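You operate a simulated robot arm through the tools that you are given. There is no shell and no other tool. Be economical: measure what you need, move in short steps, check, and stop when the job is done.

Carry out the task below with a simulated robot arm. There is one attempt and no reset: what you move stays moved.

JOB
Spin the two loaded tubes and stand them upright in the SPUN rack.
Fine: one full run as the dials stand; leave the lid open.

Only the result counts: the job must be done as asked and must still hold three seconds after the hand-in. Knocking over, shifting, dropping, spilling or breaking anything else fails it. A push-on lid holds only when it is set on centred and level and pressed home; a screw cap is set on level and turned clockwise until tight.

ROBOT AND FRAMES
A 6-joint arm with a fingered hand on a trunk, on a base that drives. Base frame: it is fixed to the floor where the robot stands at the start and does not move with it; the origin is under the middle of the robot, x ahead of it, y to its left, z up. Readings come in mm, rad, newtons and seconds.
With the tool pointing down near the work surface it reaches from about 200 to 540 mm from the robot's upright axis, wherever it stands. Its first joint turns from -2.897 to 2.897 rad. Places, roughly: centrifuge brake switch [300, -400, 900]; centrifuge cool switch [300, -300, 900]; centrifuge minutes knob [300, 100, 900]; centrifuge power switch [300, -400, 800]; centrifuge speed knob [300, 200, 900]; hole 1 of centrifuge spun rack [400, -600, 900]; hole 4 of centrifuge spun rack [400, -700, 900]. Payload 3.1 kg.
The tool frame sits at the grasp point between the pads (the TCP): z along the fingers, y along the line on which they close. The tips reach 22 mm beyond it. The gripper opens to 132 mm. The gripper's body begins 60 mm behind the TCP. The gripper is a hand of 4 fingers: y runs from the thumb to the fingers, the wrist lies at [0, 0, -218] in the tool frame, and closing takes about 1.5 s.
Orientation is that of the tool frame in the base frame, as a unit quaternion [x, y, z, w]. With the fingers straight down and closing along the base's y, the tool's x points along the base's -x, its y along +y and its z along -z.

CONTROLS
- The arm moves only by the tool play_rows. Its argument "motion" is one flat list of numbers, 6 for each row, row after row: the shift along the tool's x, y, z in units of 20 mm (1.0 is 20 mm), then the turn, a rotation vector about the tool's x, y, z in units of 8 degrees (1.0 is 8 degrees). In form: [x, y, z, ax, ay, az, x, y, z, ax, ay, az, ...]. A call has 1 to 12 rows; each row shifts and turns the commanded pose from where the row before left it, along the tool's axes as they then stand. "fingers" is the gripper command, from -1 (shut) to 1 (fully open), values between in proportion, set as the call begins (left out, the last holds). A call with a number of a shift or a turn outside -1 to 1 is refused whole. Rows are played at 5 a second. More than 50 mm and 0.15 rad between two rows, or a gripper value outside its range, and nothing of the call is played. Where a pose cannot be reached the arm comes as near as it can. A force on the tool above 90 N (or 10 N above the force at the start of the call, whichever is more), or a blocked arm, ends the call early, and 0.2 s more pass. Each finger travels about 153 mm/s and halts on what it meets, pressing with about 26 N; the grip force reading is that of the motor and also rises with nothing between the fingers. The clock runs only during rows and for 0.2 s after the last one: add rows that do not move to give the fingers time. It gives the time, the measured TCP pose, the force on the tool (base axes), the opening and the grip force at its end, in the units of the frame above (readings bear some noise), with the torque about the TCP (base axes, N m) and any sound that the robot's microphone picked up.
- Cameras (640 x 400 px; columns grow to the right, rows downward): "scene" is now at [21.3, 130, 1649.4]; the picture's right is [-0.23, -0.97, 0.00], its down [-0.69, 0.16, -0.71] and it looks along [0.69, -0.16, -0.70] (base axes); focal length 285 px, centre (320, 200). "wrist" rides on the gripper at [53, -53, -84] in the tool frame; the picture's right is [0.71, 0.71, 0.00], its down [-0.53, 0.53, -0.67] and it looks along [-0.47, 0.47, 0.74] (tool axes); focal length 247 px, centre (320, 200). There is no depth. A picture from a camera that has moved, and an enlarged one, comes with that camera's place and axes in the base frame and with its lens.
- get_image(camera): a new picture of that camera. The clock stands still meanwhile.
- slide_trunk(by): slides the trunk up (or, below 0, down) by that many mm; the arm and the scene camera ride with it, the base frame stays. It gives what a move gives, with no picture.
- drive_base(legs): drives the robot by 1 to 6 legs, each [ahead, left, turn to the left] in mm, mm and rad, along the robot's own axes; the way and the turn of a leg run together, so that a leg with both is an arc; at most 1500 mm and 3.142 rad a leg. The arm and the cameras ride along, it lands a little off, and it stops where it bumps. It gives what a move gives.
- set_fingers(finger1, finger2, finger3, thumb_bend): sets how far each is bent, from 0 (flat) to 100 (curled in); at 30 the hand is open as for a grip, at 70 the pads meet at the TCP. One left out holds its place. A second passes; each finger stops where it meets its share of the squeeze, and holds until it gets a number again. A gripper value or a shape takes the hand back. It gives what a move gives, with no picture; readings hold the bend of each and the force on the fingers (four entries, about 0 where the hand has none), thumb and palm.
- hand_shape(shape): the hand has 4 fingers and takes this shape, open, in about a second: jaw (thumb against the fingers, like two jaws); tri (thumb and two fingers); tip (a fingertip pinch); poke (one finger out to press); point (the index stretched); flat (the hand flat); cup (the hand cupped); fist (a fist). The gripper value then closes the fingers along that shape, each until it touches; the sizes above hold for jaw. It gives what a move gives, with no picture.
- aim_head(pan, tilt): turns the head with the scene camera to pan (to the left, within 2.705 rad either way) and tilt (down, from -0.506 to 1.204), counted from straight ahead of the robot. It gives what a move gives.
- close_up(camera, box): a new picture of the part [left, top, right, bottom] of that camera's present view, enlarged. The clock stands still meanwhile.
- finish_job(): hands the job in; it is judged then, once.

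Work in short steps. Places have to be worked out from the pictures, the camera data and where the tool is seen: move nearer, look again, correct. Check each grasp and each placing, and mend what went wrong. You have 120 turns and 82 pictures in all, those below and enlarged ones among them. Open the gripper and draw the arm clear of the work before you hand the job in, unless the task says otherwise; then end with one line.

The tools are called after "Request:" by a JSON object that holds its "op" and its "data". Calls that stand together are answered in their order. play_rows: Moves the arm, as the interface text tells. Its arguments: {"type":"object","properties":{"motion":{"type":"array"},"fingers":{"type":"number"}},"required":["motion"]} The other tools are called the same way: slide_trunk (by) slides the trunk up or down; hand_shape (shape) gives the hand a shape; set_fingers (finger1, finger2, finger3, thumb_bend) moves the fingers one by one; drive_base (legs) drives the base; aim_head (pan, tilt) turns the head that bears the scene camera; get_image (camera) takes a picture; close_up (camera, box) takes an enlarged picture of a part of a camera's view; finish_job () hands the job in.

At the start:

```text
t: 0.0
position: [358.7, -202.2, 1150.2]
ee_rot: [0.0, 1.0, 0.0, 0.0]
contact_force: [0.0, 1.6, -0.5]
wrist_torque: [0.02, 0.0, 0.0]
gripper_width: 131.9
grasp_force: 0.0
shape: jaw
bend: [30.0, 30.0, 30.0, 30.0]
finger forces: [0.1, 0.1, 0.0, 0.0, 0.0, 0.0]
trunk travel left (down, up): [-325.0, 61.0]
robot x, y, heading: [-0.0, -2.5, 0.002]
head pan, tilt: [-0.234, 0.782]
```

scene: 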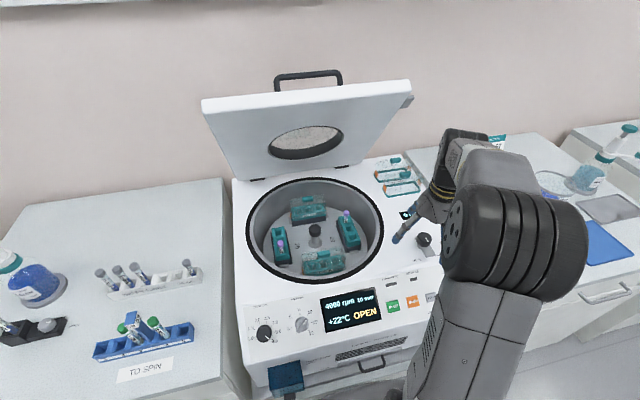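
wrist: 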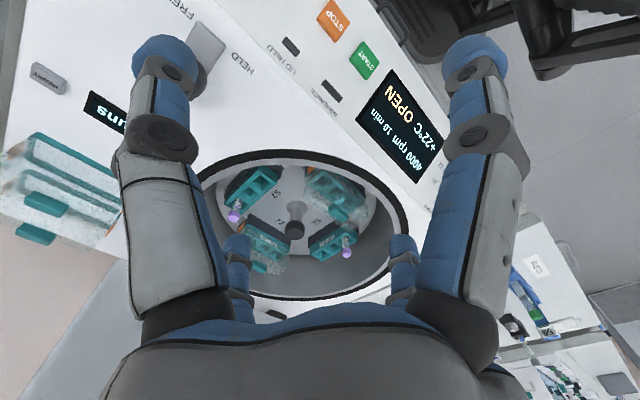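

The scene shows an open centrifuge with two purple-capped tubes in the buckets. I'll enlarge the rotor and the panel to read them.

Request:
{"op": "close_up", "data": {"camera": "scene", "box": [230, 170, 400, 290]}}

Request:
{"op": "close_up", "data": {"camera": "scene", "box": [235, 270, 445, 390]}}

Request:
{"op": "close_up", "data": {"camera": "wrist", "box": [190, 140, 420, 310]}}

```text
3.33 times, centred on (315, 230) of scene
camera zoom: at [21.3, 130.0, 1649.4], right [-0.23, -0.97, 0.0], down [-0.69, 0.16, -0.71], along [0.69, -0.16, -0.7], focal length 951 px, centre (337, 100)
```

zoom: 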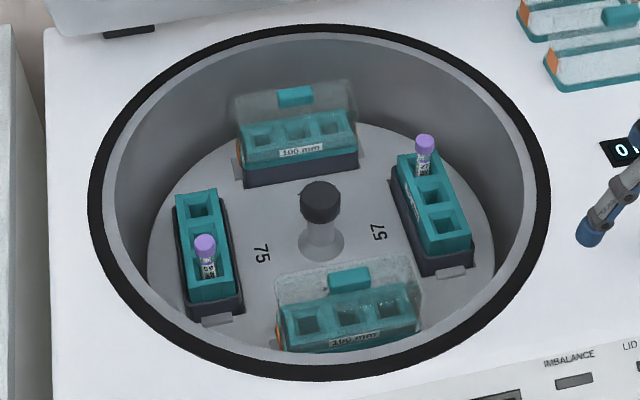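

```text
3.05 times, centred on (340, 330) of scene
camera zoom: at [21.3, 130.0, 1649.4], right [-0.23, -0.97, 0.0], down [-0.69, 0.16, -0.71], along [0.69, -0.16, -0.7], focal length 870 px, centre (259, -196)
```

zoom: 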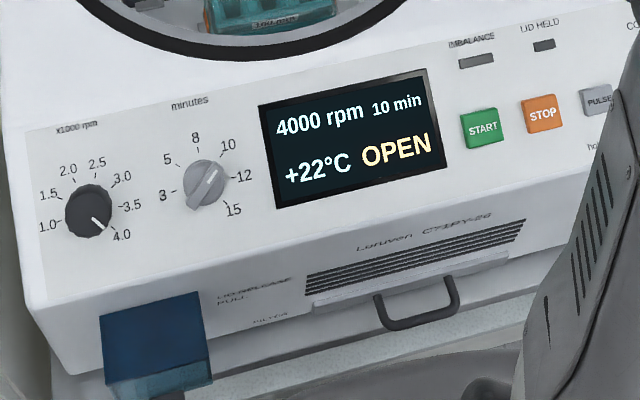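

```text
2.35 times, centred on (305, 225) of wrist
camera zoom: at [306.7, -253.3, 1234.1], right [-0.71, 0.71, 0.0], down [0.53, 0.53, 0.67], along [0.47, 0.47, -0.74], focal length 581 px, centre (355, 141)
```

zoom: 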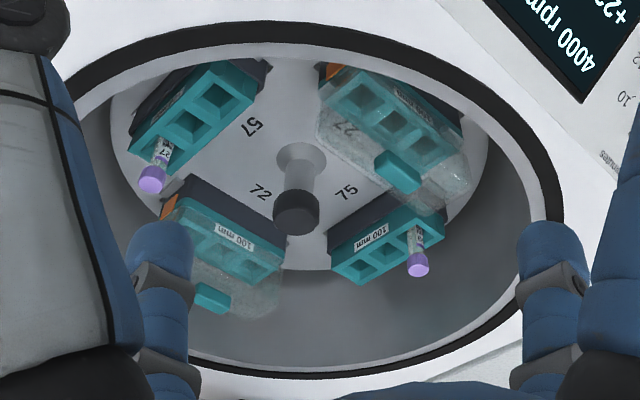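

Both tubes sit in opposite buckets at point-symmetric holes. Next I'll look at the switches to the right and the SPUN rack.

Request:
{"op": "close_up", "data": {"camera": "wrist", "box": [0, 0, 420, 260]}}

Request:
{"op": "aim_head", "data": {"pan": -0.9, "tilt": 0.8}}

Request:
{"op": "get_image", "data": {"camera": "scene"}}

```text
1.52 times, centred on (210, 130) of wrist
camera zoom: at [306.7, -253.3, 1234.1], right [-0.71, 0.71, 0.0], down [0.53, 0.53, 0.67], along [0.47, 0.47, -0.74], focal length 376 px, centre (488, 307)
```

zoom: 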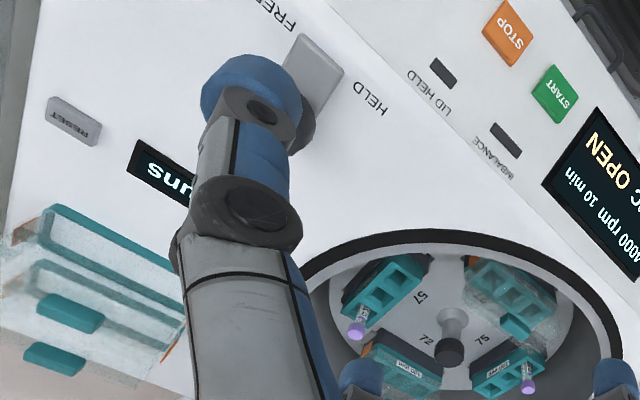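

```text
t: 1.0
position: [359.4, -200.2, 1149.4]
ee_rot: [0.0, 1.0, 0.0, 0.0]
contact_force: [0.0, -0.3, -0.9]
wrist_torque: [-0.03, -0.01, 0.04]
gripper_width: 131.7
grasp_force: 0.1
shape: jaw
bend: [30.0, 30.0, 30.0, 30.0]
finger forces: [0.0, 0.0, 0.0, 0.0, 0.0, 0.0]
trunk travel left (down, up): [-325.0, 61.0]
robot x, y, heading: [-0.7, -4.1, 0.003]
head pan, tilt: [-0.901, 0.799]
```

```text
75 pictures are left
camera scene: at [-7.8, 85.8, 1647.9], right [-0.78, -0.62, 0.0], down [-0.45, 0.56, -0.7], along [0.43, -0.55, -0.72], focal length 285 px, centre (320, 200)
```

scene: 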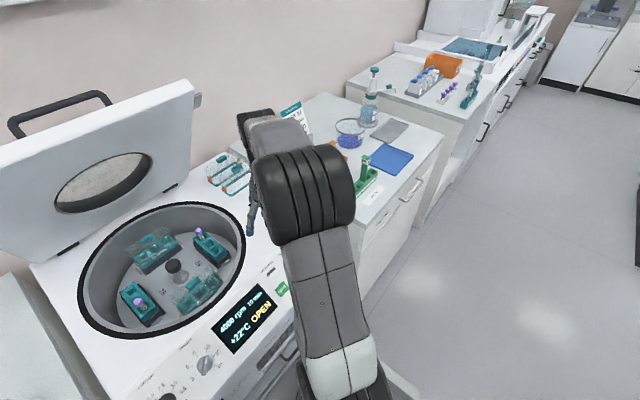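

The arm hides part of the right side. I'll zoom in on the card and the green rack first.

Request:
{"op": "close_up", "data": {"camera": "scene", "box": [260, 80, 450, 220]}}

Request:
{"op": "close_up", "data": {"camera": "scene", "box": [190, 140, 300, 210]}}

```text
2.86 times, centred on (355, 150) of scene
camera zoom: at [-7.8, 85.8, 1647.9], right [-0.78, -0.62, 0.0], down [-0.45, 0.56, -0.7], along [0.43, -0.55, -0.72], focal length 815 px, centre (220, 343)
```

zoom: 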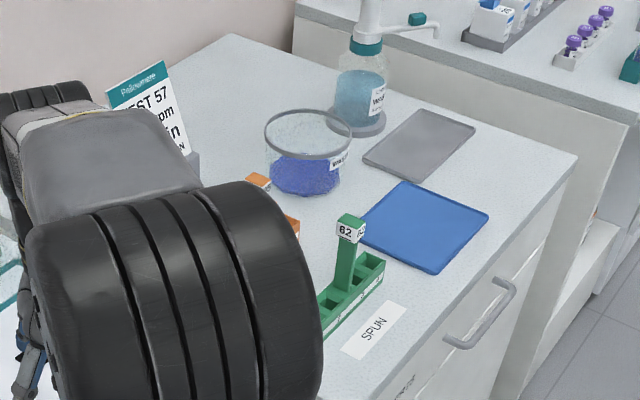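

```text
5.71 times, centred on (245, 175) of scene
camera zoom: at [-7.8, 85.8, 1647.9], right [-0.78, -0.62, 0.0], down [-0.45, 0.56, -0.7], along [0.43, -0.55, -0.72], focal length 1630 px, centre (749, 343)
```

zoom: 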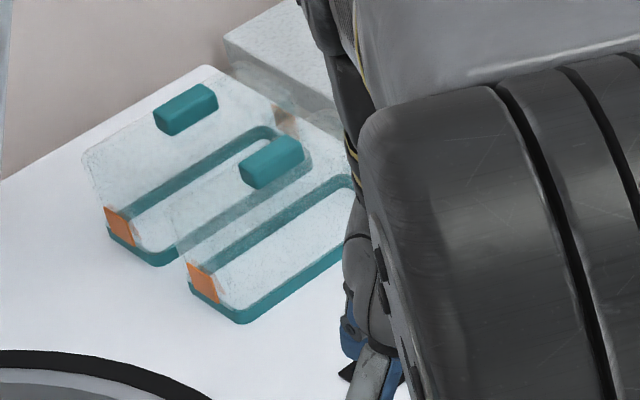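

A card behind the arm reads "…EST 57". I'll swing the arm left, well above everything, so I can read it.

Request:
{"op": "play_rows", "data": {"motion": [0, 1, 0, 0, 0, 0, 0, 1, 0, 0, 0, 0, 0, 1, 0, 0, 0, 0, 0, 1, 0, 0, 0, 0, 0, 1, 0, 0, 0, 0, 0, 1, 0, 0, 0, 0, 0, 1, 0, 0, 0, 0, 0, 1, 0, 0, 0, 0, 0, 1, 0, 0, 0, 0, 0, 1, 0, 0, 0, 0, 0, 1, 0, 0, 0, 0, 0, 1, 0, 0, 0, 0]}}

Request:
{"op": "get_image", "data": {"camera": "scene"}}

```text
t: 3.6
position: [357.8, 40.8, 1149.1]
ee_rot: [0.0, 1.0, 0.001, 0.0]
contact_force: [0.1, -0.4, -0.5]
wrist_torque: [0.0, 0.01, 0.0]
gripper_width: 131.9
grasp_force: 0.0
shape: jaw
bend: [30.0, 30.0, 30.0, 30.0]
finger forces: [0.0, 0.0, 0.0, 0.0, 0.0, 0.1]
trunk travel left (down, up): [-325.0, 61.0]
robot x, y, heading: [-0.6, -2.8, -0.0]
head pan, tilt: [-0.901, 0.799]
```

```text
72 pictures are left
camera scene: at [-7.9, 86.3, 1647.9], right [-0.78, -0.62, 0.0], down [-0.45, 0.56, -0.7], along [0.43, -0.55, -0.72], focal length 285 px, centre (320, 200)
```

scene: 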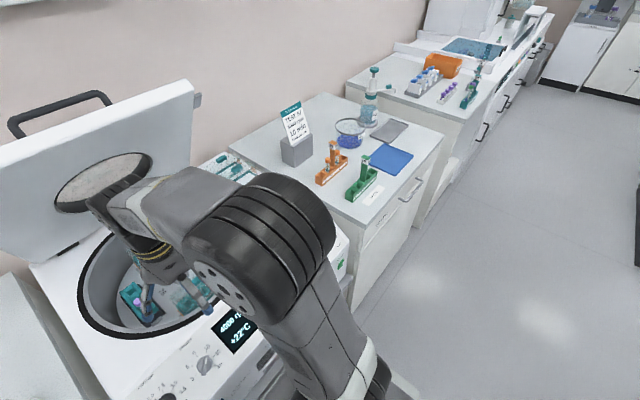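

Now the card and both racks are in view, so I'll enlarge them.

Request:
{"op": "close_up", "data": {"camera": "scene", "box": [270, 95, 320, 165]}}

Request:
{"op": "close_up", "data": {"camera": "scene", "box": [300, 130, 400, 210]}}

```text
5.71 times, centred on (295, 130) of scene
camera zoom: at [-7.9, 86.3, 1647.9], right [-0.78, -0.62, 0.0], down [-0.45, 0.56, -0.7], along [0.43, -0.55, -0.72], focal length 1630 px, centre (463, 600)
```

zoom: 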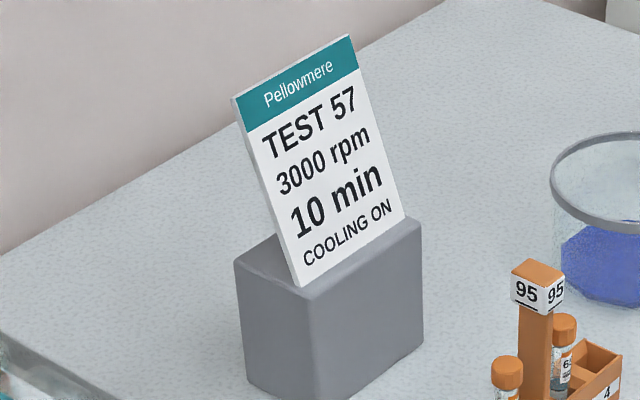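

```text
5.00 times, centred on (350, 170) of scene
camera zoom: at [-7.9, 86.3, 1647.9], right [-0.78, -0.62, 0.0], down [-0.45, 0.56, -0.7], along [0.43, -0.55, -0.72], focal length 1426 px, centre (170, 350)
```

zoom: 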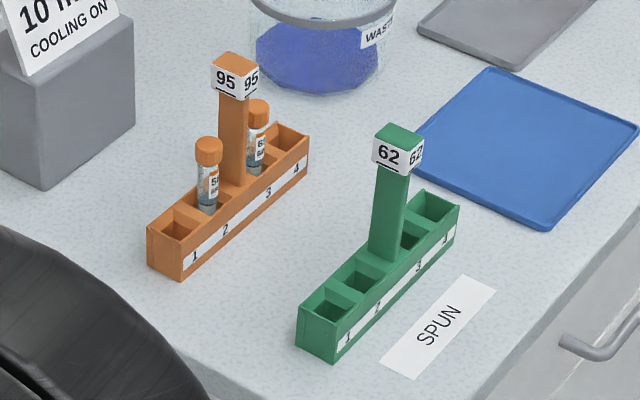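

The card only names the test's own settings and the job says to use the dials as they stand, so I ignore it. Next I need a clear view of the deck controls (START, LID HELD, FREE/HELD).

Request:
{"op": "play_rows", "data": {"motion": [0, 1, 0, 0, 0, 0, 0, 1, 0, 0, 0, 0, 0, 1, 0, 0, 0, 0, 0, 1, 0, 0, 0, 0, 0, 1, 0, 0, 0, 0, 0, 1, 0, 0, 0, 0, 0, 1, 0, 0, 0, 0, 0, 1, 0, 0, 0, 0]}}

Request:
{"op": "aim_head", "data": {"pan": -0.55, "tilt": 0.9}}

Request:
{"op": "get_image", "data": {"camera": "scene"}}

```text
t: 5.4
position: [358.9, 200.3, 1150.1]
ee_rot: [0.0, 1.0, 0.001, 0.0]
contact_force: [0.1, 0.6, -0.9]
wrist_torque: [-0.01, 0.02, 0.02]
gripper_width: 131.8
grasp_force: 0.0
shape: jaw
bend: [30.0, 30.0, 30.0, 30.0]
finger forces: [0.1, 0.1, 0.0, 0.1, 0.0, 0.1]
trunk travel left (down, up): [-325.0, 61.0]
robot x, y, heading: [0.5, 0.3, 0.003]
head pan, tilt: [-0.901, 0.799]
```

```text
t: 6.3
position: [359.1, 198.9, 1148.9]
ee_rot: [-0.001, 1.0, 0.0, 0.0]
contact_force: [-1.0, 0.8, 0.0]
wrist_torque: [0.02, 0.0, -0.01]
gripper_width: 132.0
grasp_force: 0.0
shape: jaw
bend: [30.0, 30.0, 30.0, 30.0]
finger forces: [0.0, 0.1, 0.1, 0.0, 0.0, 0.0]
trunk travel left (down, up): [-325.0, 61.0]
robot x, y, heading: [4.1, -1.1, -0.007]
head pan, tilt: [-0.55, 0.901]
```

```text
69 pictures are left
camera scene: at [6.3, 109.5, 1640.0], right [-0.52, -0.85, 0.0], down [-0.67, 0.41, -0.62], along [0.53, -0.33, -0.78], focal length 285 px, centre (320, 200)
```

scene: 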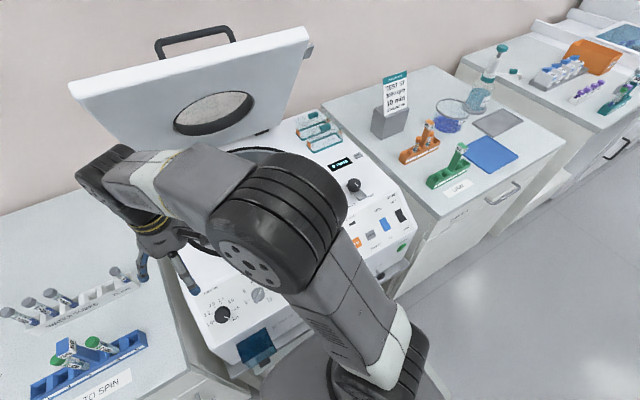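

Request:
{"op": "close_up", "data": {"camera": "scene", "box": [290, 100, 420, 280]}}

Request:
{"op": "close_up", "data": {"camera": "scene", "box": [335, 195, 425, 265]}}

```text
2.22 times, centred on (355, 190) of scene
camera zoom: at [6.3, 109.5, 1640.0], right [-0.52, -0.85, 0.0], down [-0.67, 0.41, -0.62], along [0.53, -0.33, -0.78], focal length 634 px, centre (242, 222)
```

zoom: 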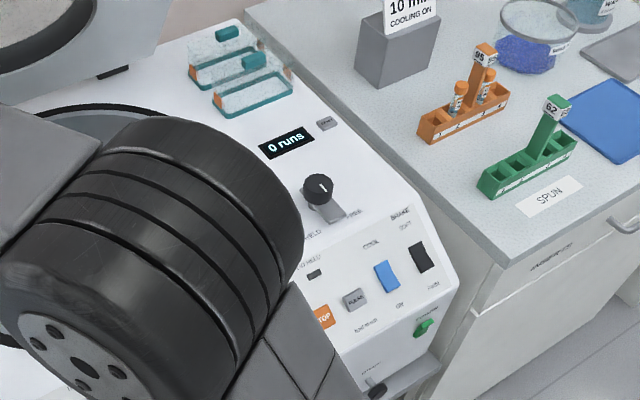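

```text
5.71 times, centred on (380, 230) of scene
camera zoom: at [6.3, 109.5, 1640.0], right [-0.52, -0.85, 0.0], down [-0.67, 0.41, -0.62], along [0.53, -0.33, -0.78], focal length 1630 px, centre (-23, 29)
```

zoom: 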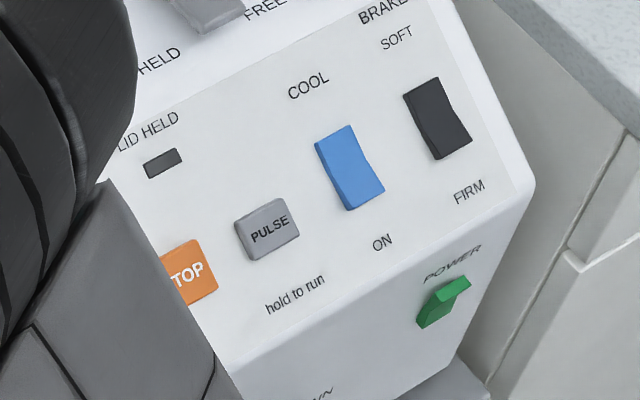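

The deck carries a HELD/FREE lever and the front has a "LID RELEASE PULL". I'll back off a little to see the whole front panel and the lid mechanism.

Request:
{"op": "drive_base", "data": {"legs": [[-450, 0, 0]]}}

Request:
{"op": "aim_head", "data": {"pan": -0.3, "tilt": 0.65}}

Request:
{"op": "get_image", "data": {"camera": "scene"}}

```text
t: 9.0
position: [-93.8, 199.1, 1150.5]
ee_rot: [0.0, 1.0, 0.0, 0.0]
contact_force: [-0.2, -0.1, 0.1]
wrist_torque: [0.01, -0.05, 0.02]
gripper_width: 132.3
grasp_force: 0.1
shape: jaw
bend: [30.0, 30.0, 30.0, 30.0]
finger forces: [0.0, 0.0, 0.0, 0.0, 0.0, 0.0]
trunk travel left (down, up): [-325.0, 61.0]
robot x, y, heading: [-451.4, 1.2, 0.001]
head pan, tilt: [-0.55, 0.901]
```

```text
t: 9.8
position: [-91.3, 200.0, 1149.1]
ee_rot: [0.0, 1.0, 0.0, 0.0]
contact_force: [1.1, -0.7, 0.3]
wrist_torque: [-0.01, 0.04, 0.03]
gripper_width: 132.1
grasp_force: 0.1
shape: jaw
bend: [30.0, 30.0, 30.0, 30.0]
finger forces: [0.1, 0.0, 0.1, 0.1, 0.1, 0.0]
trunk travel left (down, up): [-325.0, 61.0]
robot x, y, heading: [-451.7, -2.1, -0.0]
head pan, tilt: [-0.3, 0.649]
```

```text
66 pictures are left
camera scene: at [-426.1, 123.3, 1660.4], right [-0.3, -0.95, 0.0], down [-0.58, 0.18, -0.8], along [0.76, -0.24, -0.61], focal length 285 px, centre (320, 200)
```

scene: 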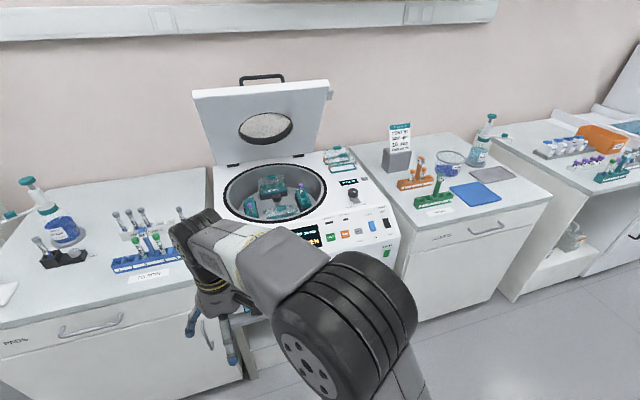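

I'll zoom in on the centrifuge's right half and its front.

Request:
{"op": "close_up", "data": {"camera": "scene", "box": [285, 140, 415, 280]}}

Request:
{"op": "close_up", "data": {"camera": "scene", "box": [185, 70, 345, 230]}}

```text
2.86 times, centred on (350, 210) of scene
camera zoom: at [-426.1, 123.3, 1660.4], right [-0.3, -0.95, 0.0], down [-0.58, 0.18, -0.8], along [0.76, -0.24, -0.61], focal length 815 px, centre (234, 171)
```

zoom: 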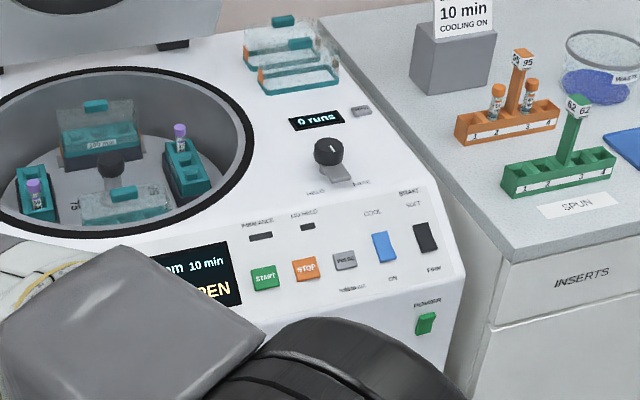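

```text
2.50 times, centred on (265, 150) of scene
camera zoom: at [-426.1, 123.3, 1660.4], right [-0.3, -0.95, 0.0], down [-0.58, 0.18, -0.8], along [0.76, -0.24, -0.61], focal length 713 px, centre (458, 325)
```

zoom: 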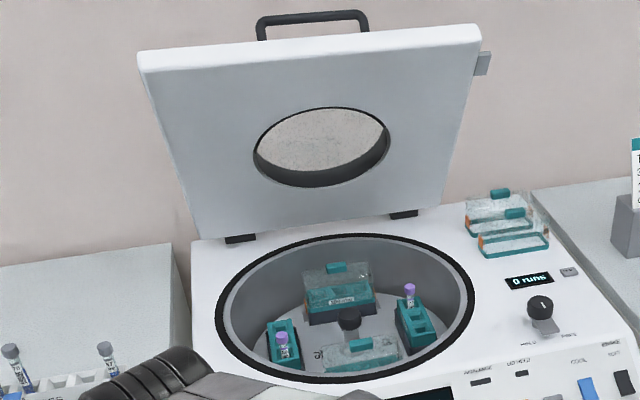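

The lid's right edge has a grey tab and the HELD/FREE lever looks like its clamp. I'll swing the arm right to see the lower-left front ("LID RELEASE PULL").

Request:
{"op": "play_rows", "data": {"motion": [0, -1, 0, 0, 0, 0, 0, -1, 0, 0, 0, 0, 0, -1, 0, 0, 0, 0, 0, -1, 0, 0, 0, 0, 0, -1, 0, 0, 0, 0, 0, -1, 0, 0, 0, 0, 0, -1, 0, 0, 0, 0, 0, -1, 0, 0, 0, 0, 0, -1, 0, 0, 0, 0, 0, -1, 0, 0, 0, 0, 0, -1, 0, 0, 0, 0, 0, -1, 0, 0, 0, 0]}}

Request:
{"op": "play_rows", "data": {"motion": [0, -1, 0, 0, 0, 0, 0, -1, 0, 0, 0, 0, 0, -1, 0, 0, 0, 0, 0, -1, 0, 0, 0, 0, 0, -1, 0, 0, 0, 0, 0, -1, 0, 0, 0, 0, 0, -1, 0, 0, 0, 0, 0, -1, 0, 0, 0, 0, 0, -1, 0, 0, 0, 0, 0, -1, 0, 0, 0, 0, 0, -1, 0, 0, 0, 0, 0, -1, 0, 0, 0, 0]}}

Request:
{"op": "aim_head", "data": {"pan": -0.1, "tilt": 0.75}}

Request:
{"op": "get_image", "data": {"camera": "scene"}}

```text
t: 12.4
position: [-90.9, -41.2, 1149.5]
ee_rot: [0.0, 1.0, 0.0, 0.0]
contact_force: [-0.4, 0.0, -0.1]
wrist_torque: [0.03, 0.0, 0.01]
gripper_width: 131.5
grasp_force: 0.0
shape: jaw
bend: [30.0, 30.0, 30.0, 30.0]
finger forces: [0.0, 0.1, 0.1, 0.0, 0.0, 0.0]
trunk travel left (down, up): [-325.0, 61.0]
robot x, y, heading: [-448.9, 1.0, -0.001]
head pan, tilt: [-0.3, 0.649]
```

```text
t: 15.0
position: [-91.9, -282.1, 1150.1]
ee_rot: [-0.001, 1.0, 0.0, 0.0]
contact_force: [0.1, -0.3, -0.1]
wrist_torque: [-0.01, 0.0, -0.03]
gripper_width: 131.9
grasp_force: 0.0
shape: jaw
bend: [30.0, 30.0, 30.0, 30.0]
finger forces: [0.0, 0.0, 0.0, 0.0, 0.0, 0.0]
trunk travel left (down, up): [-325.0, 61.0]
robot x, y, heading: [-450.0, 1.5, 0.001]
head pan, tilt: [-0.3, 0.649]
```

```text
t: 15.7
position: [-92.1, -280.5, 1148.2]
ee_rot: [0.0, 1.0, 0.001, 0.0]
contact_force: [0.2, -0.1, -0.6]
wrist_torque: [0.01, -0.03, 0.04]
gripper_width: 131.8
grasp_force: 0.0
shape: jaw
bend: [30.0, 30.0, 30.0, 30.0]
finger forces: [0.1, 0.0, 0.0, 0.0, 0.0, 0.1]
trunk travel left (down, up): [-325.0, 61.0]
robot x, y, heading: [-451.6, 3.1, 0.002]
head pan, tilt: [-0.099, 0.75]
```

```text
63 pictures are left
camera scene: at [-426.7, 140.7, 1651.9], right [-0.1, -0.99, 0.0], down [-0.68, 0.07, -0.73], along [0.73, -0.07, -0.68], focal length 285 px, centre (320, 200)
```

scene: 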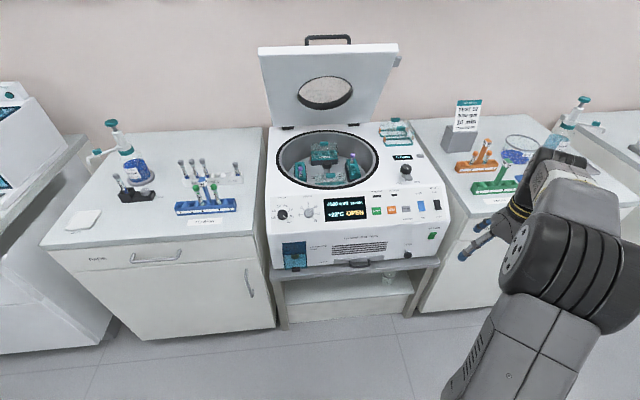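

Now the view of the front is clear, so I'll enlarge it.

Request:
{"op": "close_up", "data": {"camera": "scene", "box": [262, 180, 452, 290]}}

Request:
{"op": "close_up", "data": {"camera": "scene", "box": [350, 110, 450, 220]}}

```text
3.37 times, centred on (357, 235) of scene
camera zoom: at [-426.7, 140.7, 1651.9], right [-0.1, -0.99, 0.0], down [-0.68, 0.07, -0.73], along [0.73, -0.07, -0.68], focal length 961 px, centre (195, 82)
```

zoom: 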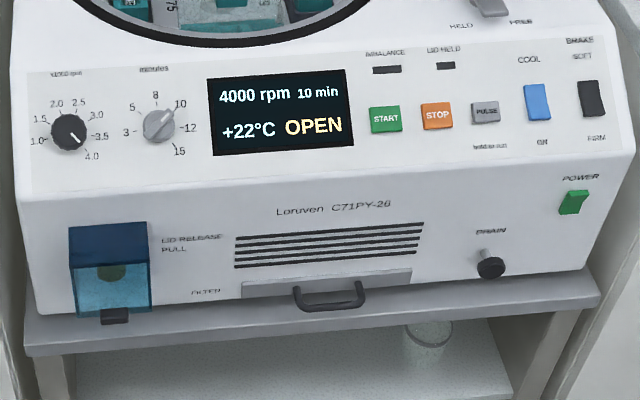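

```text
3.64 times, centred on (400, 165) of scene
camera zoom: at [-426.7, 140.7, 1651.9], right [-0.1, -0.99, 0.0], down [-0.68, 0.07, -0.73], along [0.73, -0.07, -0.68], focal length 1038 px, centre (29, 327)
```

zoom: 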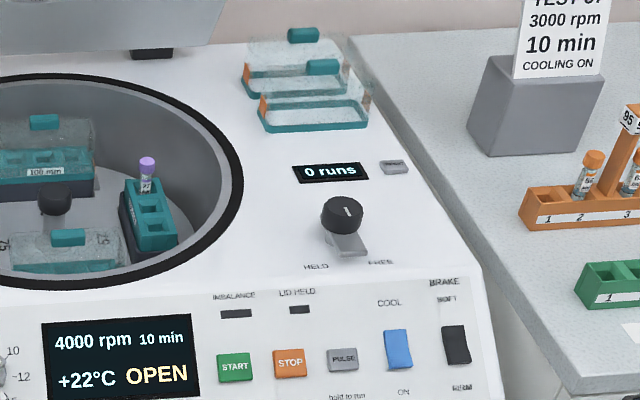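

From two views I place these: START ≈ (319,-149,878), lever knob ≈ (464,-298,963), lid handle bar ≈ (703,0,1383), hinge ≈ (900,·,930), tubes ≈ (676,-118) and (617,125). The tubes are far for the reach, so I'll drive back in and look down to see how much nearer the base can get.

Request:
{"op": "drive_base", "data": {"legs": [[450, 0, 0]]}}

Request:
{"op": "aim_head", "data": {"pan": 0.0, "tilt": 1.2}}

Request:
{"op": "get_image", "data": {"camera": "scene"}}

```text
t: 18.4
position: [357.3, -279.9, 1149.3]
ee_rot: [-0.002, 1.0, 0.0, 0.001]
contact_force: [0.7, -0.3, -0.2]
wrist_torque: [0.01, 0.0, 0.0]
gripper_width: 131.9
grasp_force: 0.1
shape: jaw
bend: [30.0, 30.0, 30.0, 30.0]
finger forces: [0.1, 0.0, 0.0, 0.1, 0.0, 0.0]
trunk travel left (down, up): [-325.0, 61.0]
robot x, y, heading: [-4.2, 2.8, 0.001]
head pan, tilt: [-0.099, 0.75]
```

```text
t: 19.3
position: [358.2, -279.3, 1149.2]
ee_rot: [-0.002, 1.0, 0.0, 0.0]
contact_force: [0.1, 0.6, -0.3]
wrist_torque: [0.02, 0.03, -0.02]
gripper_width: 132.1
grasp_force: 0.1
shape: jaw
bend: [30.0, 30.0, 30.0, 30.0]
finger forces: [0.0, 0.0, 0.0, 0.1, 0.0, 0.0]
trunk travel left (down, up): [-325.0, 61.0]
robot x, y, heading: [-6.8, 1.3, 0.002]
head pan, tilt: [0.0, 1.201]
```

```text
60 pictures are left
camera scene: at [-6.2, 149.5, 1620.2], right [0.0, -1.0, 0.0], down [-0.93, 0.0, -0.36], along [0.36, 0.0, -0.93], focal length 285 px, centre (320, 200)
```

scene: 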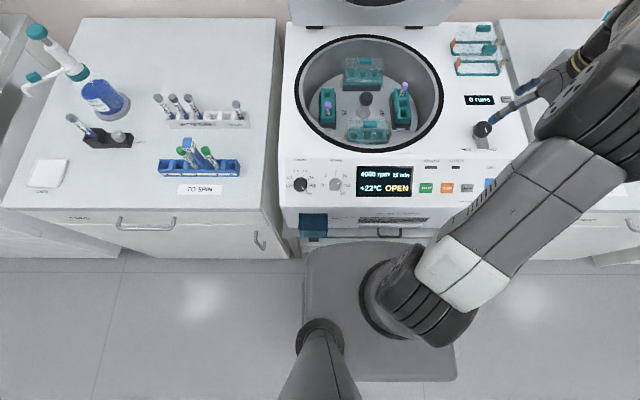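

The base nearly touches the stand, so I'll stay near x=0 and rely on a tilted tool (and turn the rotor by hand if needed). I'll look at the hand itself to understand its fingers.

Request:
{"op": "aim_head", "data": {"pan": -0.8, "tilt": 0.75}}

Request:
{"op": "play_rows", "data": {"motion": [0, 0, 0, -1, 0, 0, 0, 0, 0, -1, 0, 0, 0, 0, 0, -1, 0, 0, 0, 0, 0, -1, 0, 0]}}

Request:
{"op": "get_image", "data": {"camera": "scene"}}

```text
t: 20.4
position: [358.2, -278.5, 1149.5]
ee_rot: [-0.002, 1.0, 0.0, 0.0]
contact_force: [-0.5, -0.1, 0.4]
wrist_torque: [-0.02, 0.0, -0.03]
gripper_width: 131.8
grasp_force: 0.0
shape: jaw
bend: [30.0, 30.0, 30.0, 30.0]
finger forces: [0.1, 0.0, 0.0, 0.1, 0.0, 0.0]
trunk travel left (down, up): [-325.0, 61.0]
robot x, y, heading: [-1.9, 3.2, 0.0]
head pan, tilt: [-0.799, 0.75]
```

```text
t: 21.4
position: [358.2, -279.4, 1149.6]
ee_rot: [-0.002, 0.961, 0.278, -0.001]
contact_force: [-0.5, 0.4, 0.4]
wrist_torque: [-0.02, 0.02, 0.0]
gripper_width: 132.0
grasp_force: 0.1
shape: jaw
bend: [30.0, 30.0, 30.0, 30.0]
finger forces: [0.0, 0.0, 0.0, 0.0, 0.1, 0.1]
trunk travel left (down, up): [-325.0, 61.0]
robot x, y, heading: [-3.5, -1.1, 0.007]
head pan, tilt: [-0.799, 0.75]
```

```text
59 pictures are left
camera scene: at [-3.7, 88.9, 1652.0], right [-0.71, -0.7, 0.0], down [-0.48, 0.49, -0.73], along [0.51, -0.52, -0.68], focal length 285 px, centre (320, 200)
```

scene: 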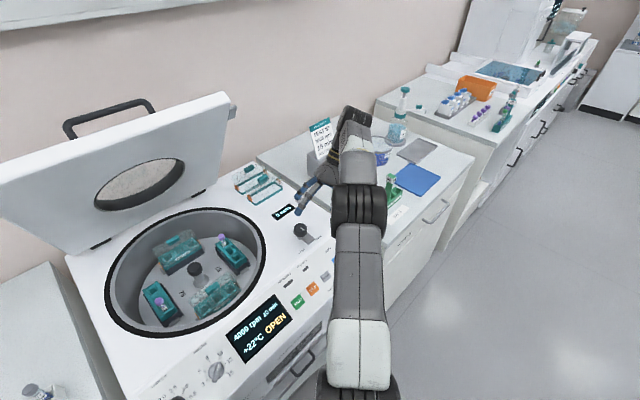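

I'll zoom on the hand.

Request:
{"op": "close_up", "data": {"camera": "scene", "box": [280, 100, 400, 260]}}

Request:
{"op": "get_image", "data": {"camera": "wrist"}}

```text
2.50 times, centred on (340, 180) of scene
camera zoom: at [-3.7, 88.9, 1652.0], right [-0.71, -0.7, 0.0], down [-0.48, 0.49, -0.73], along [0.51, -0.52, -0.68], focal length 713 px, centre (270, 250)
```

zoom: 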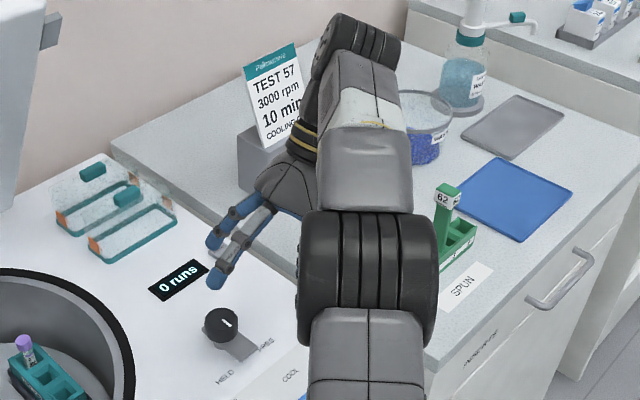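

```text
57 pictures are left
camera wrist: at [304.9, -368.9, 1192.3], right [-0.71, 0.6, 0.38], down [0.53, 0.09, 0.85], along [0.47, 0.8, -0.38], focal length 247 px, centre (320, 200)
```

wrist: 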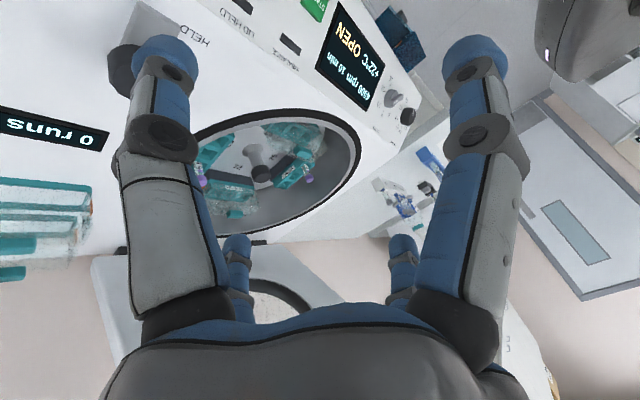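

The wrist view shows four fingers set radially (±x and ±y). I'll see what "tip" and "poke" do with the unused fingers.

Request:
{"op": "hand_shape", "data": {"shape": "tip"}}

Request:
{"op": "get_image", "data": {"camera": "wrist"}}

Request:
{"op": "hand_shape", "data": {"shape": "poke"}}

Request:
{"op": "get_image", "data": {"camera": "wrist"}}

```text
t: 22.3
position: [357.9, -279.6, 1148.4]
ee_rot: [-0.002, 0.961, 0.276, -0.001]
contact_force: [0.7, 0.5, -0.1]
wrist_torque: [-0.01, -0.02, 0.0]
gripper_width: 132.0
grasp_force: 0.0
shape: tip
bend: [11.0, 30.0, 11.0, 30.0]
finger forces: [0.0, 0.0, 0.0, 0.0, 0.0, 0.0]
trunk travel left (down, up): [-325.0, 61.0]
robot x, y, heading: [-2.7, -2.7, -0.001]
head pan, tilt: [-0.799, 0.75]
```

```text
56 pictures are left
camera wrist: at [304.7, -368.1, 1192.9], right [-0.71, 0.6, 0.37], down [0.53, 0.09, 0.85], along [0.47, 0.8, -0.38], focal length 247 px, centre (320, 200)
```

wrist: 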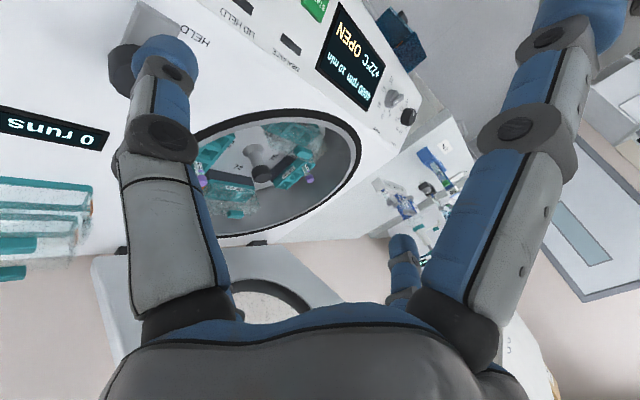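

```text
t: 23.2
position: [356.8, -279.3, 1150.4]
ee_rot: [-0.001, 0.961, 0.275, -0.001]
contact_force: [0.2, 0.3, 0.0]
wrist_torque: [-0.01, 0.01, 0.02]
gripper_width: 0.0
grasp_force: 0.1
shape: poke
bend: [100.0, 100.0, 100.0, 91.0]
finger forces: [0.0, 0.0, 0.1, 0.1, 0.0, 0.0]
trunk travel left (down, up): [-325.0, 61.0]
robot x, y, heading: [-4.3, 0.4, 0.006]
head pan, tilt: [-0.799, 0.75]
```

```text
55 pictures are left
camera wrist: at [304.6, -368.0, 1192.9], right [-0.71, 0.6, 0.37], down [0.53, 0.09, 0.85], along [0.47, 0.8, -0.38], focal length 247 px, centre (320, 200)
```

wrist: 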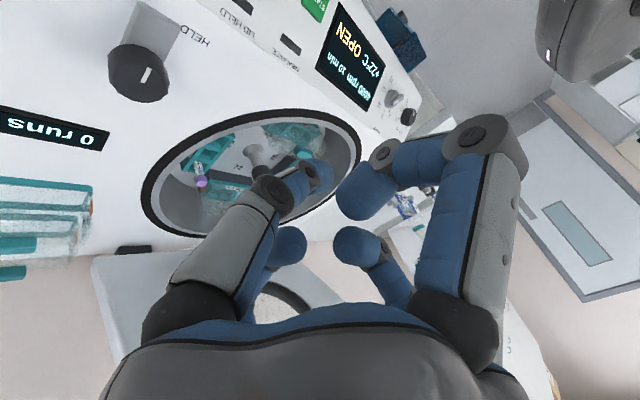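

In "tip" the ±x fingers spread and the ±y pair pinches. With jaw shut, the closed bundle makes a good probe (tip 22 mm past the TCP). I'll use that as a hook on the lid handle, so I level the hand, raise the trunk and move in front of the lid.

Request:
{"op": "hand_shape", "data": {"shape": "jaw"}}

Request:
{"op": "slide_trunk", "data": {"by": 60}}

Request:
{"op": "play_rows", "data": {"motion": [0, 0, 0, 1, 0, 0, 0, 0, 0, 1, 0, 0, 0, 0, 0, 1, 0, 0, 0, 0, 0, 1, 0, 0, 0, 1, 0, 0, 0, 0, 0, 1, 0, 0, 0, 0, 0, 1, 0, 0, 0, 0, 0, 1, 0, 0, 0, 0, 0, 1, 0, 0, 0, 0, 0, 1, 0, 0, 0, 0, 0, 1, 0, 0, 0, 0, 0, 1, 0, 0, 0, 0], "fingers": -1}}

Request:
{"op": "play_rows", "data": {"motion": [0, 1, 0, 0, 0, 0, 0, 1, 0, 0, 0, 0, 0, 1, 0, 0, 0, 0, 0, 1, 0, 0, 0, 0, 0, 1, 0, 0, 0, 0, 0, 1, 0, 0, 0, 0, 0, 0, -1, 0, 0, 0, 0, 0, -1, 0, 0, 0, 0, 0, -1, 0, 0, 0, 0, 0, -1, 0, 0, 0, 0, 0, -1, 0, 0, 0, 0, 0, -1, 0, 0, 0]}}

Request:
{"op": "play_rows", "data": {"motion": [0, 0, 0, 0, -1, 0, 0, 0, 0, 0, -1, 0, 0, 0, 0, 0, -1, 0, 0, 0, 0, 0, -1, 0, 0, 0, 0, 0, -1, 0, 0, 0, 0, 0, -1, 0, 0, 0, 0, 0, -1, 0]}}

```text
t: 24.1
position: [356.2, -278.6, 1149.4]
ee_rot: [-0.001, 0.962, 0.274, 0.0]
contact_force: [0.3, -0.4, 0.2]
wrist_torque: [0.04, 0.02, 0.01]
gripper_width: 132.0
grasp_force: 0.1
shape: jaw
bend: [30.0, 30.0, 30.0, 30.0]
finger forces: [0.1, 0.0, 0.0, 0.0, 0.0, 0.0]
trunk travel left (down, up): [-325.0, 61.0]
robot x, y, heading: [-7.6, 1.1, 0.003]
head pan, tilt: [-0.799, 0.75]
```

```text
t: 25.1
position: [356.8, -278.5, 1208.2]
ee_rot: [-0.001, 0.961, 0.276, 0.0]
contact_force: [0.9, 0.6, -0.2]
wrist_torque: [0.02, -0.01, 0.0]
gripper_width: 131.8
grasp_force: 0.1
shape: jaw
bend: [30.0, 30.0, 30.0, 30.0]
finger forces: [0.1, 0.0, 0.0, 0.0, 0.0, 0.0]
trunk travel left (down, up): [-385.0, 1.0]
robot x, y, heading: [-1.1, 1.3, 0.005]
head pan, tilt: [-0.799, 0.75]
```

```text
t: 27.7
position: [356.2, -118.8, 1209.2]
ee_rot: [-0.002, 1.0, 0.0, 0.0]
contact_force: [-0.3, -0.4, 0.5]
wrist_torque: [-0.01, -0.02, 0.01]
gripper_width: 0.0
grasp_force: 26.0
shape: jaw
bend: [70.0, 70.0, 70.0, 70.0]
finger forces: [0.0, 0.0, 0.0, 0.0, 0.0, 0.0]
trunk travel left (down, up): [-385.0, 1.0]
robot x, y, heading: [-1.1, 1.0, 0.003]
head pan, tilt: [-0.799, 0.75]
```

```text
t: 30.3
position: [355.3, 1.8, 1329.7]
ee_rot: [-0.002, 1.0, 0.0, 0.0]
contact_force: [0.4, -0.1, 0.1]
wrist_torque: [-0.03, 0.0, 0.04]
gripper_width: 0.0
grasp_force: 26.3
shape: jaw
bend: [70.0, 70.0, 70.0, 70.0]
finger forces: [0.0, 0.0, 0.0, 0.1, 0.1, 0.1]
trunk travel left (down, up): [-385.0, 1.0]
robot x, y, heading: [-4.6, -0.9, 0.004]
head pan, tilt: [-0.799, 0.75]
```

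```text
t: 31.9
position: [354.8, 1.5, 1328.3]
ee_rot: [-0.001, 0.883, 0.0, 0.47]
contact_force: [-0.4, 1.1, -0.4]
wrist_torque: [-0.02, -0.01, -0.03]
gripper_width: 0.0
grasp_force: 25.7
shape: jaw
bend: [70.0, 70.0, 70.0, 70.0]
finger forces: [0.0, 0.1, 0.0, 0.1, 0.0, 0.1]
trunk travel left (down, up): [-385.0, 1.0]
robot x, y, heading: [-0.6, -1.1, 0.002]
head pan, tilt: [-0.799, 0.75]
```

The tilt is as wanted (tool pointing forward-down at 34° below horizontal). Now I raise to z≈1455 and begin moving forward, then look.

Request:
{"op": "play_rows", "data": {"motion": [-0.77, 0, -0.52, 0, 0, 0, -0.77, 0, -0.52, 0, 0, 0, -0.77, 0, -0.52, 0, 0, 0, -0.77, 0, -0.52, 0, 0, 0, -0.77, 0, -0.52, 0, 0, 0, -0.77, 0, -0.52, 0, 0, 0, -0.77, 0, -0.52, 0, 0, 0, -0.66, 0, 0.98, 0, 0, 0, -0.66, 0, 0.98, 0, 0, 0, -0.66, 0, 0.98, 0, 0, 0, -0.66, 0, 0.98, 0, 0, 0, -0.66, 0, 0.98, 0, 0, 0]}}

Request:
{"op": "aim_head", "data": {"pan": -0.1, "tilt": 0.45}}

Request:
{"op": "get_image", "data": {"camera": "scene"}}

```text
t: 34.5
position: [476.9, 0.2, 1459.7]
ee_rot: [-0.001, 0.883, 0.0, 0.469]
contact_force: [0.1, 0.3, -0.3]
wrist_torque: [-0.02, 0.0, 0.04]
gripper_width: 0.0
grasp_force: 26.2
shape: jaw
bend: [70.0, 70.0, 70.0, 70.0]
finger forces: [0.0, 0.0, 0.0, 0.0, 0.0, 0.0]
trunk travel left (down, up): [-385.0, 1.0]
robot x, y, heading: [-3.8, 5.3, 0.005]
head pan, tilt: [-0.799, 0.75]
```

```text
t: 35.6
position: [474.8, 0.2, 1460.6]
ee_rot: [-0.001, 0.883, 0.0, 0.47]
contact_force: [0.4, -0.1, 0.3]
wrist_torque: [-0.01, 0.02, -0.01]
gripper_width: 0.2
grasp_force: 25.8
shape: jaw
bend: [70.0, 70.0, 70.0, 70.0]
finger forces: [0.0, 0.0, 0.1, 0.0, 0.0, 0.1]
trunk travel left (down, up): [-385.0, 1.0]
robot x, y, heading: [-2.6, -3.7, 0.003]
head pan, tilt: [-0.099, 0.45]
```

```text
54 pictures are left
camera scene: at [29.4, 140.5, 1737.8], right [-0.1, -1.0, 0.0], down [-0.43, 0.04, -0.9], along [0.9, -0.09, -0.44], focal length 285 px, centre (320, 200)
```

scene: 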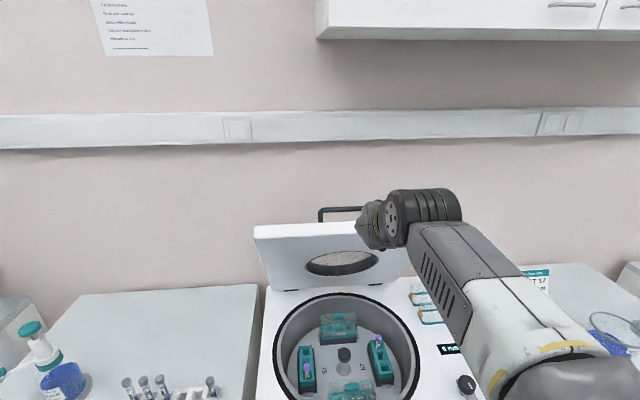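

A wall notice is partly visible; I'll zoom on it, and on the handle.

Request:
{"op": "close_up", "data": {"camera": "scene", "box": [85, 0, 225, 60]}}

Request:
{"op": "play_rows", "data": {"motion": [-0.66, 0, 0.98, 0, 0, 0, -0.66, 0, 0.98, 0, 0, 0, -0.66, 0, 0.98, 0, 0, 0, -0.66, 0, 0.98, 0, 0, 0, -0.66, 0, 0.98, 0, 0, 0, -0.66, 0, 0.98, 0, 0, 0, -0.66, 0, 0.98, 0, 0, 0, -0.66, 0, 0.98, 0, 0, 0]}}

Request:
{"op": "get_image", "data": {"camera": "scene"}}

Request:
{"op": "get_image", "data": {"camera": "wrist"}}

```text
4.57 times, centred on (155, 30) of scene
camera zoom: at [29.4, 140.5, 1737.8], right [-0.1, -1.0, 0.0], down [-0.43, 0.04, -0.9], along [0.9, -0.09, -0.44], focal length 1304 px, centre (1074, 977)
```

zoom: 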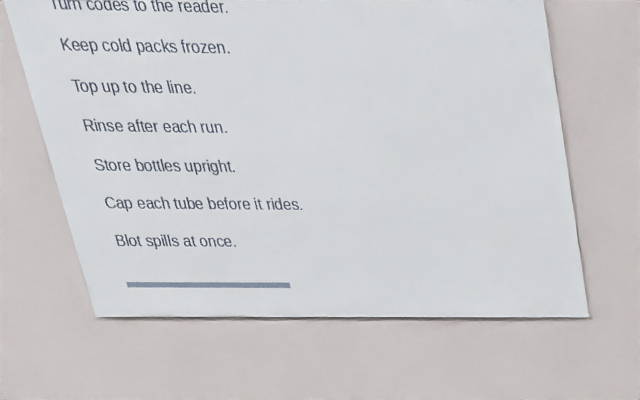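

```text
t: 37.4
position: [649.4, 1.8, 1447.8]
ee_rot: [-0.002, 0.883, 0.001, 0.469]
contact_force: [0.2, 0.1, 0.0]
wrist_torque: [0.0, -0.01, -0.03]
gripper_width: 0.0
grasp_force: 25.7
shape: jaw
bend: [70.0, 70.0, 70.0, 70.0]
finger forces: [0.0, 0.0, 0.0, 0.2, 0.0, 0.0]
out of reach, approached as far as the arm can: row 8
trunk travel left (down, up): [-385.0, 1.0]
robot x, y, heading: [-0.3, -4.7, 0.005]
head pan, tilt: [-0.099, 0.45]
```

```text
52 pictures are left
camera scene: at [29.5, 140.6, 1737.9], right [-0.1, -1.0, 0.0], down [-0.43, 0.04, -0.9], along [0.9, -0.09, -0.44], focal length 285 px, centre (320, 200)
```

scene: 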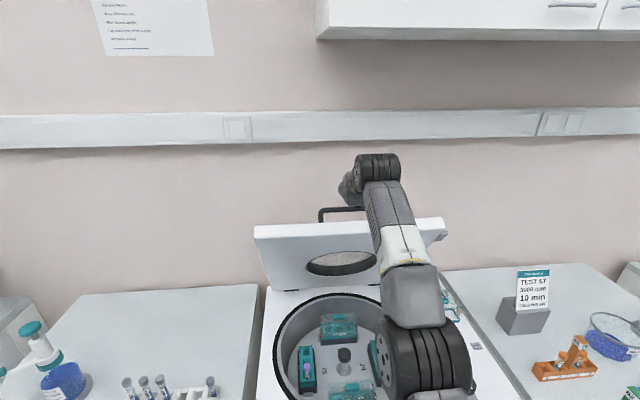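

```text
51 pictures are left
camera wrist: at [551.4, -51.2, 1451.6], right [-0.4, 0.71, -0.59], down [-0.26, 0.53, 0.81], along [0.88, 0.47, -0.03], focal length 247 px, centre (320, 200)
```

wrist: 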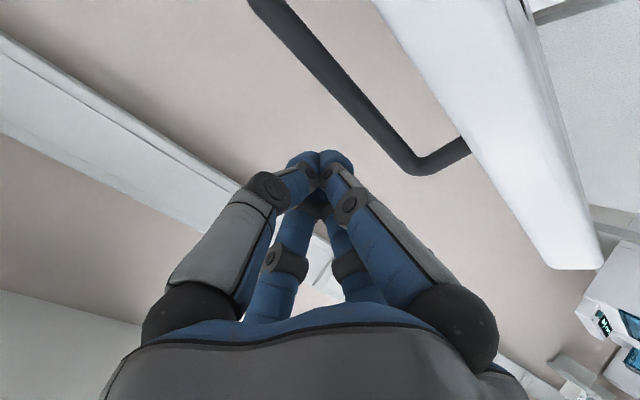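

That tilt runs out of reach at x≈650. Making the tool horizontal gains ~100 mm, so I tilt it flat above the bar (bar ≈ x 695, z 1380) and go forward over it.

Request:
{"op": "play_rows", "data": {"motion": [0, 0, 0, 0, -1, 0, 0, 0, 0, 0, -1, 0, 0, 0, 0, 0, -1, 0, 0, 0, 0, 0, -1, 0, 0, 0, 1, 0, 0, 0, 0, 0, 1, 0, 0, 0, 0, 0, 1, 0, 0, 0, 0, 0, 1, 0, 0, 0]}}

Request:
{"op": "get_image", "data": {"camera": "wrist"}}

```text
t: 39.2
position: [731.3, 1.2, 1444.8]
ee_rot: [-0.001, 0.719, 0.0, 0.695]
contact_force: [0.4, -0.2, -0.5]
wrist_torque: [0.0, 0.0, 0.0]
gripper_width: 0.1
grasp_force: 25.9
shape: jaw
bend: [70.0, 70.0, 70.0, 70.0]
finger forces: [0.0, 0.0, 0.0, 0.1, 0.0, 0.0]
trunk travel left (down, up): [-385.0, 1.0]
robot x, y, heading: [-3.5, -0.8, 0.002]
head pan, tilt: [-0.099, 0.45]
```

```text
50 pictures are left
camera wrist: at [645.6, -51.3, 1395.7], right [-0.03, 0.71, -0.71], down [-0.65, 0.53, 0.55], along [0.76, 0.47, 0.45], focal length 247 px, centre (320, 200)
```

wrist: 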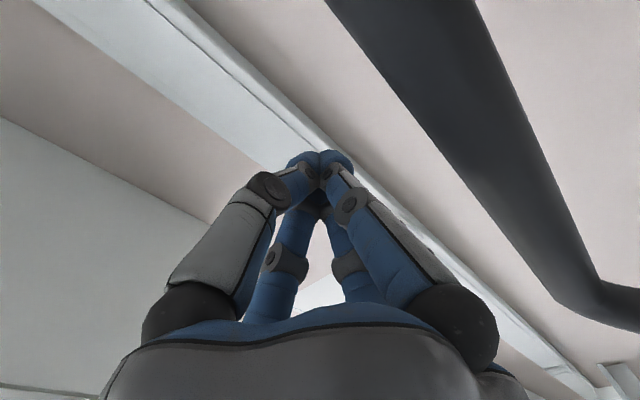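

The hand is now above and past the bar. I'll nose it down 16° and lower until it touches the bar.

Request:
{"op": "play_rows", "data": {"motion": [0, 0, 0, 0, 1, 0, 0, 0, 0, 0, 1, 0, 0.95, 0, -0.3, 0, 0, 0, 0.7, 0, -0.2, 0, 0, 0]}}

Request:
{"op": "get_image", "data": {"camera": "wrist"}}

```text
t: 40.2
position: [692.6, 1.3, 1410.8]
ee_rot: [-0.001, 0.808, 0.001, 0.589]
contact_force: [0.5, 0.2, 4.4]
wrist_torque: [-0.01, 0.06, -0.01]
gripper_width: 0.0
grasp_force: 25.9
shape: jaw
bend: [70.0, 70.0, 70.0, 70.0]
finger forces: [4.0, 0.1, 0.1, 0.0, 0.0, 0.0]
out of reach, approached as far as the arm can: row 2
trunk travel left (down, up): [-385.0, 1.0]
robot x, y, heading: [-6.2, -0.0, 0.004]
head pan, tilt: [-0.099, 0.45]
```

```text
49 pictures are left
camera wrist: at [597.9, -51.0, 1388.1], right [-0.22, 0.71, -0.67], down [-0.48, 0.52, 0.7], along [0.85, 0.47, 0.22], focal length 247 px, centre (320, 200)
```

wrist: 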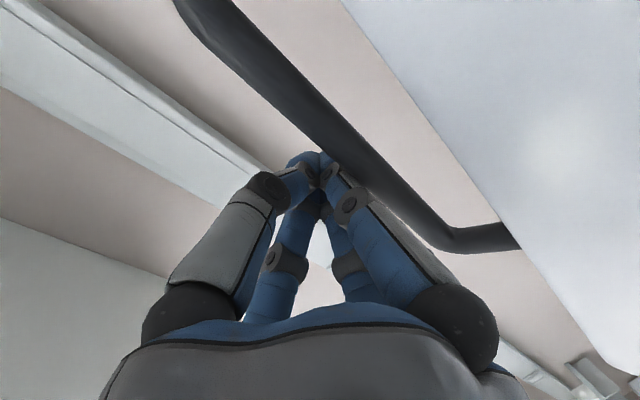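

Finger 1 touches the bar (4 N). Now I follow the lid's arc with a slight downward bias and watch the force.

Request:
{"op": "play_rows", "data": {"motion": [0.8, 0, -0.6, 0, 0, 0, 0.85, 0, -0.55, 0, 0, 0, 0.85, 0, -0.6, 0, 0, 0, 0.87, 0, -0.6, 0, 0, 0]}}

Request:
{"op": "get_image", "data": {"camera": "wrist"}}

```text
t: 41.2
position: [627.5, 2.6, 1360.3]
ee_rot: [0.0, 0.81, 0.0, 0.586]
contact_force: [0.1, 0.0, 0.0]
wrist_torque: [0.03, 0.02, 0.01]
gripper_width: 0.1
grasp_force: 26.3
shape: jaw
bend: [70.0, 70.0, 70.0, 70.0]
finger forces: [0.1, 0.0, 0.1, 0.1, 0.0, 0.0]
trunk travel left (down, up): [-385.0, 1.0]
robot x, y, heading: [-1.5, 4.8, 0.004]
head pan, tilt: [-0.099, 0.45]
```

```text
48 pictures are left
camera wrist: at [533.2, -50.1, 1335.5], right [-0.22, 0.71, -0.67], down [-0.47, 0.52, 0.71], along [0.85, 0.48, 0.22], focal length 247 px, centre (320, 200)
```

wrist: 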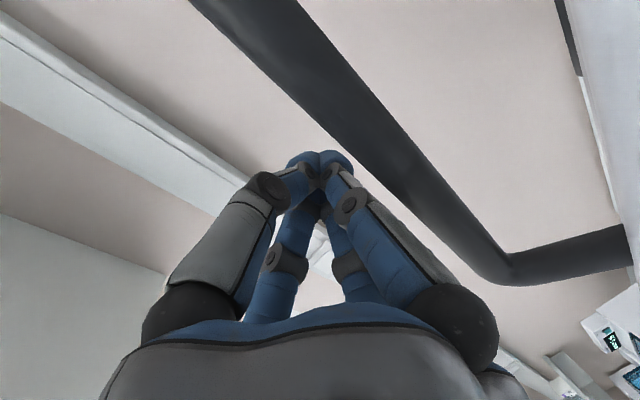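

The lid moved and the contact force is now zero. I'll check with the scene camera whether it is falling on its own or resting.

Request:
{"op": "get_image", "data": {"camera": "scene"}}

```text
47 pictures are left
camera scene: at [29.8, 140.6, 1737.7], right [-0.1, -1.0, 0.0], down [-0.43, 0.04, -0.9], along [0.9, -0.09, -0.44], focal length 285 px, centre (320, 200)
```

scene: 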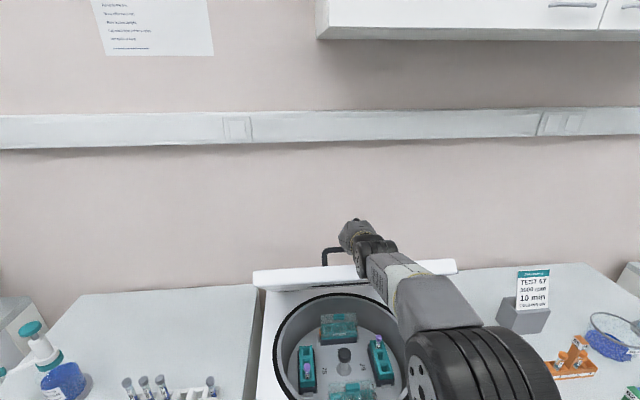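

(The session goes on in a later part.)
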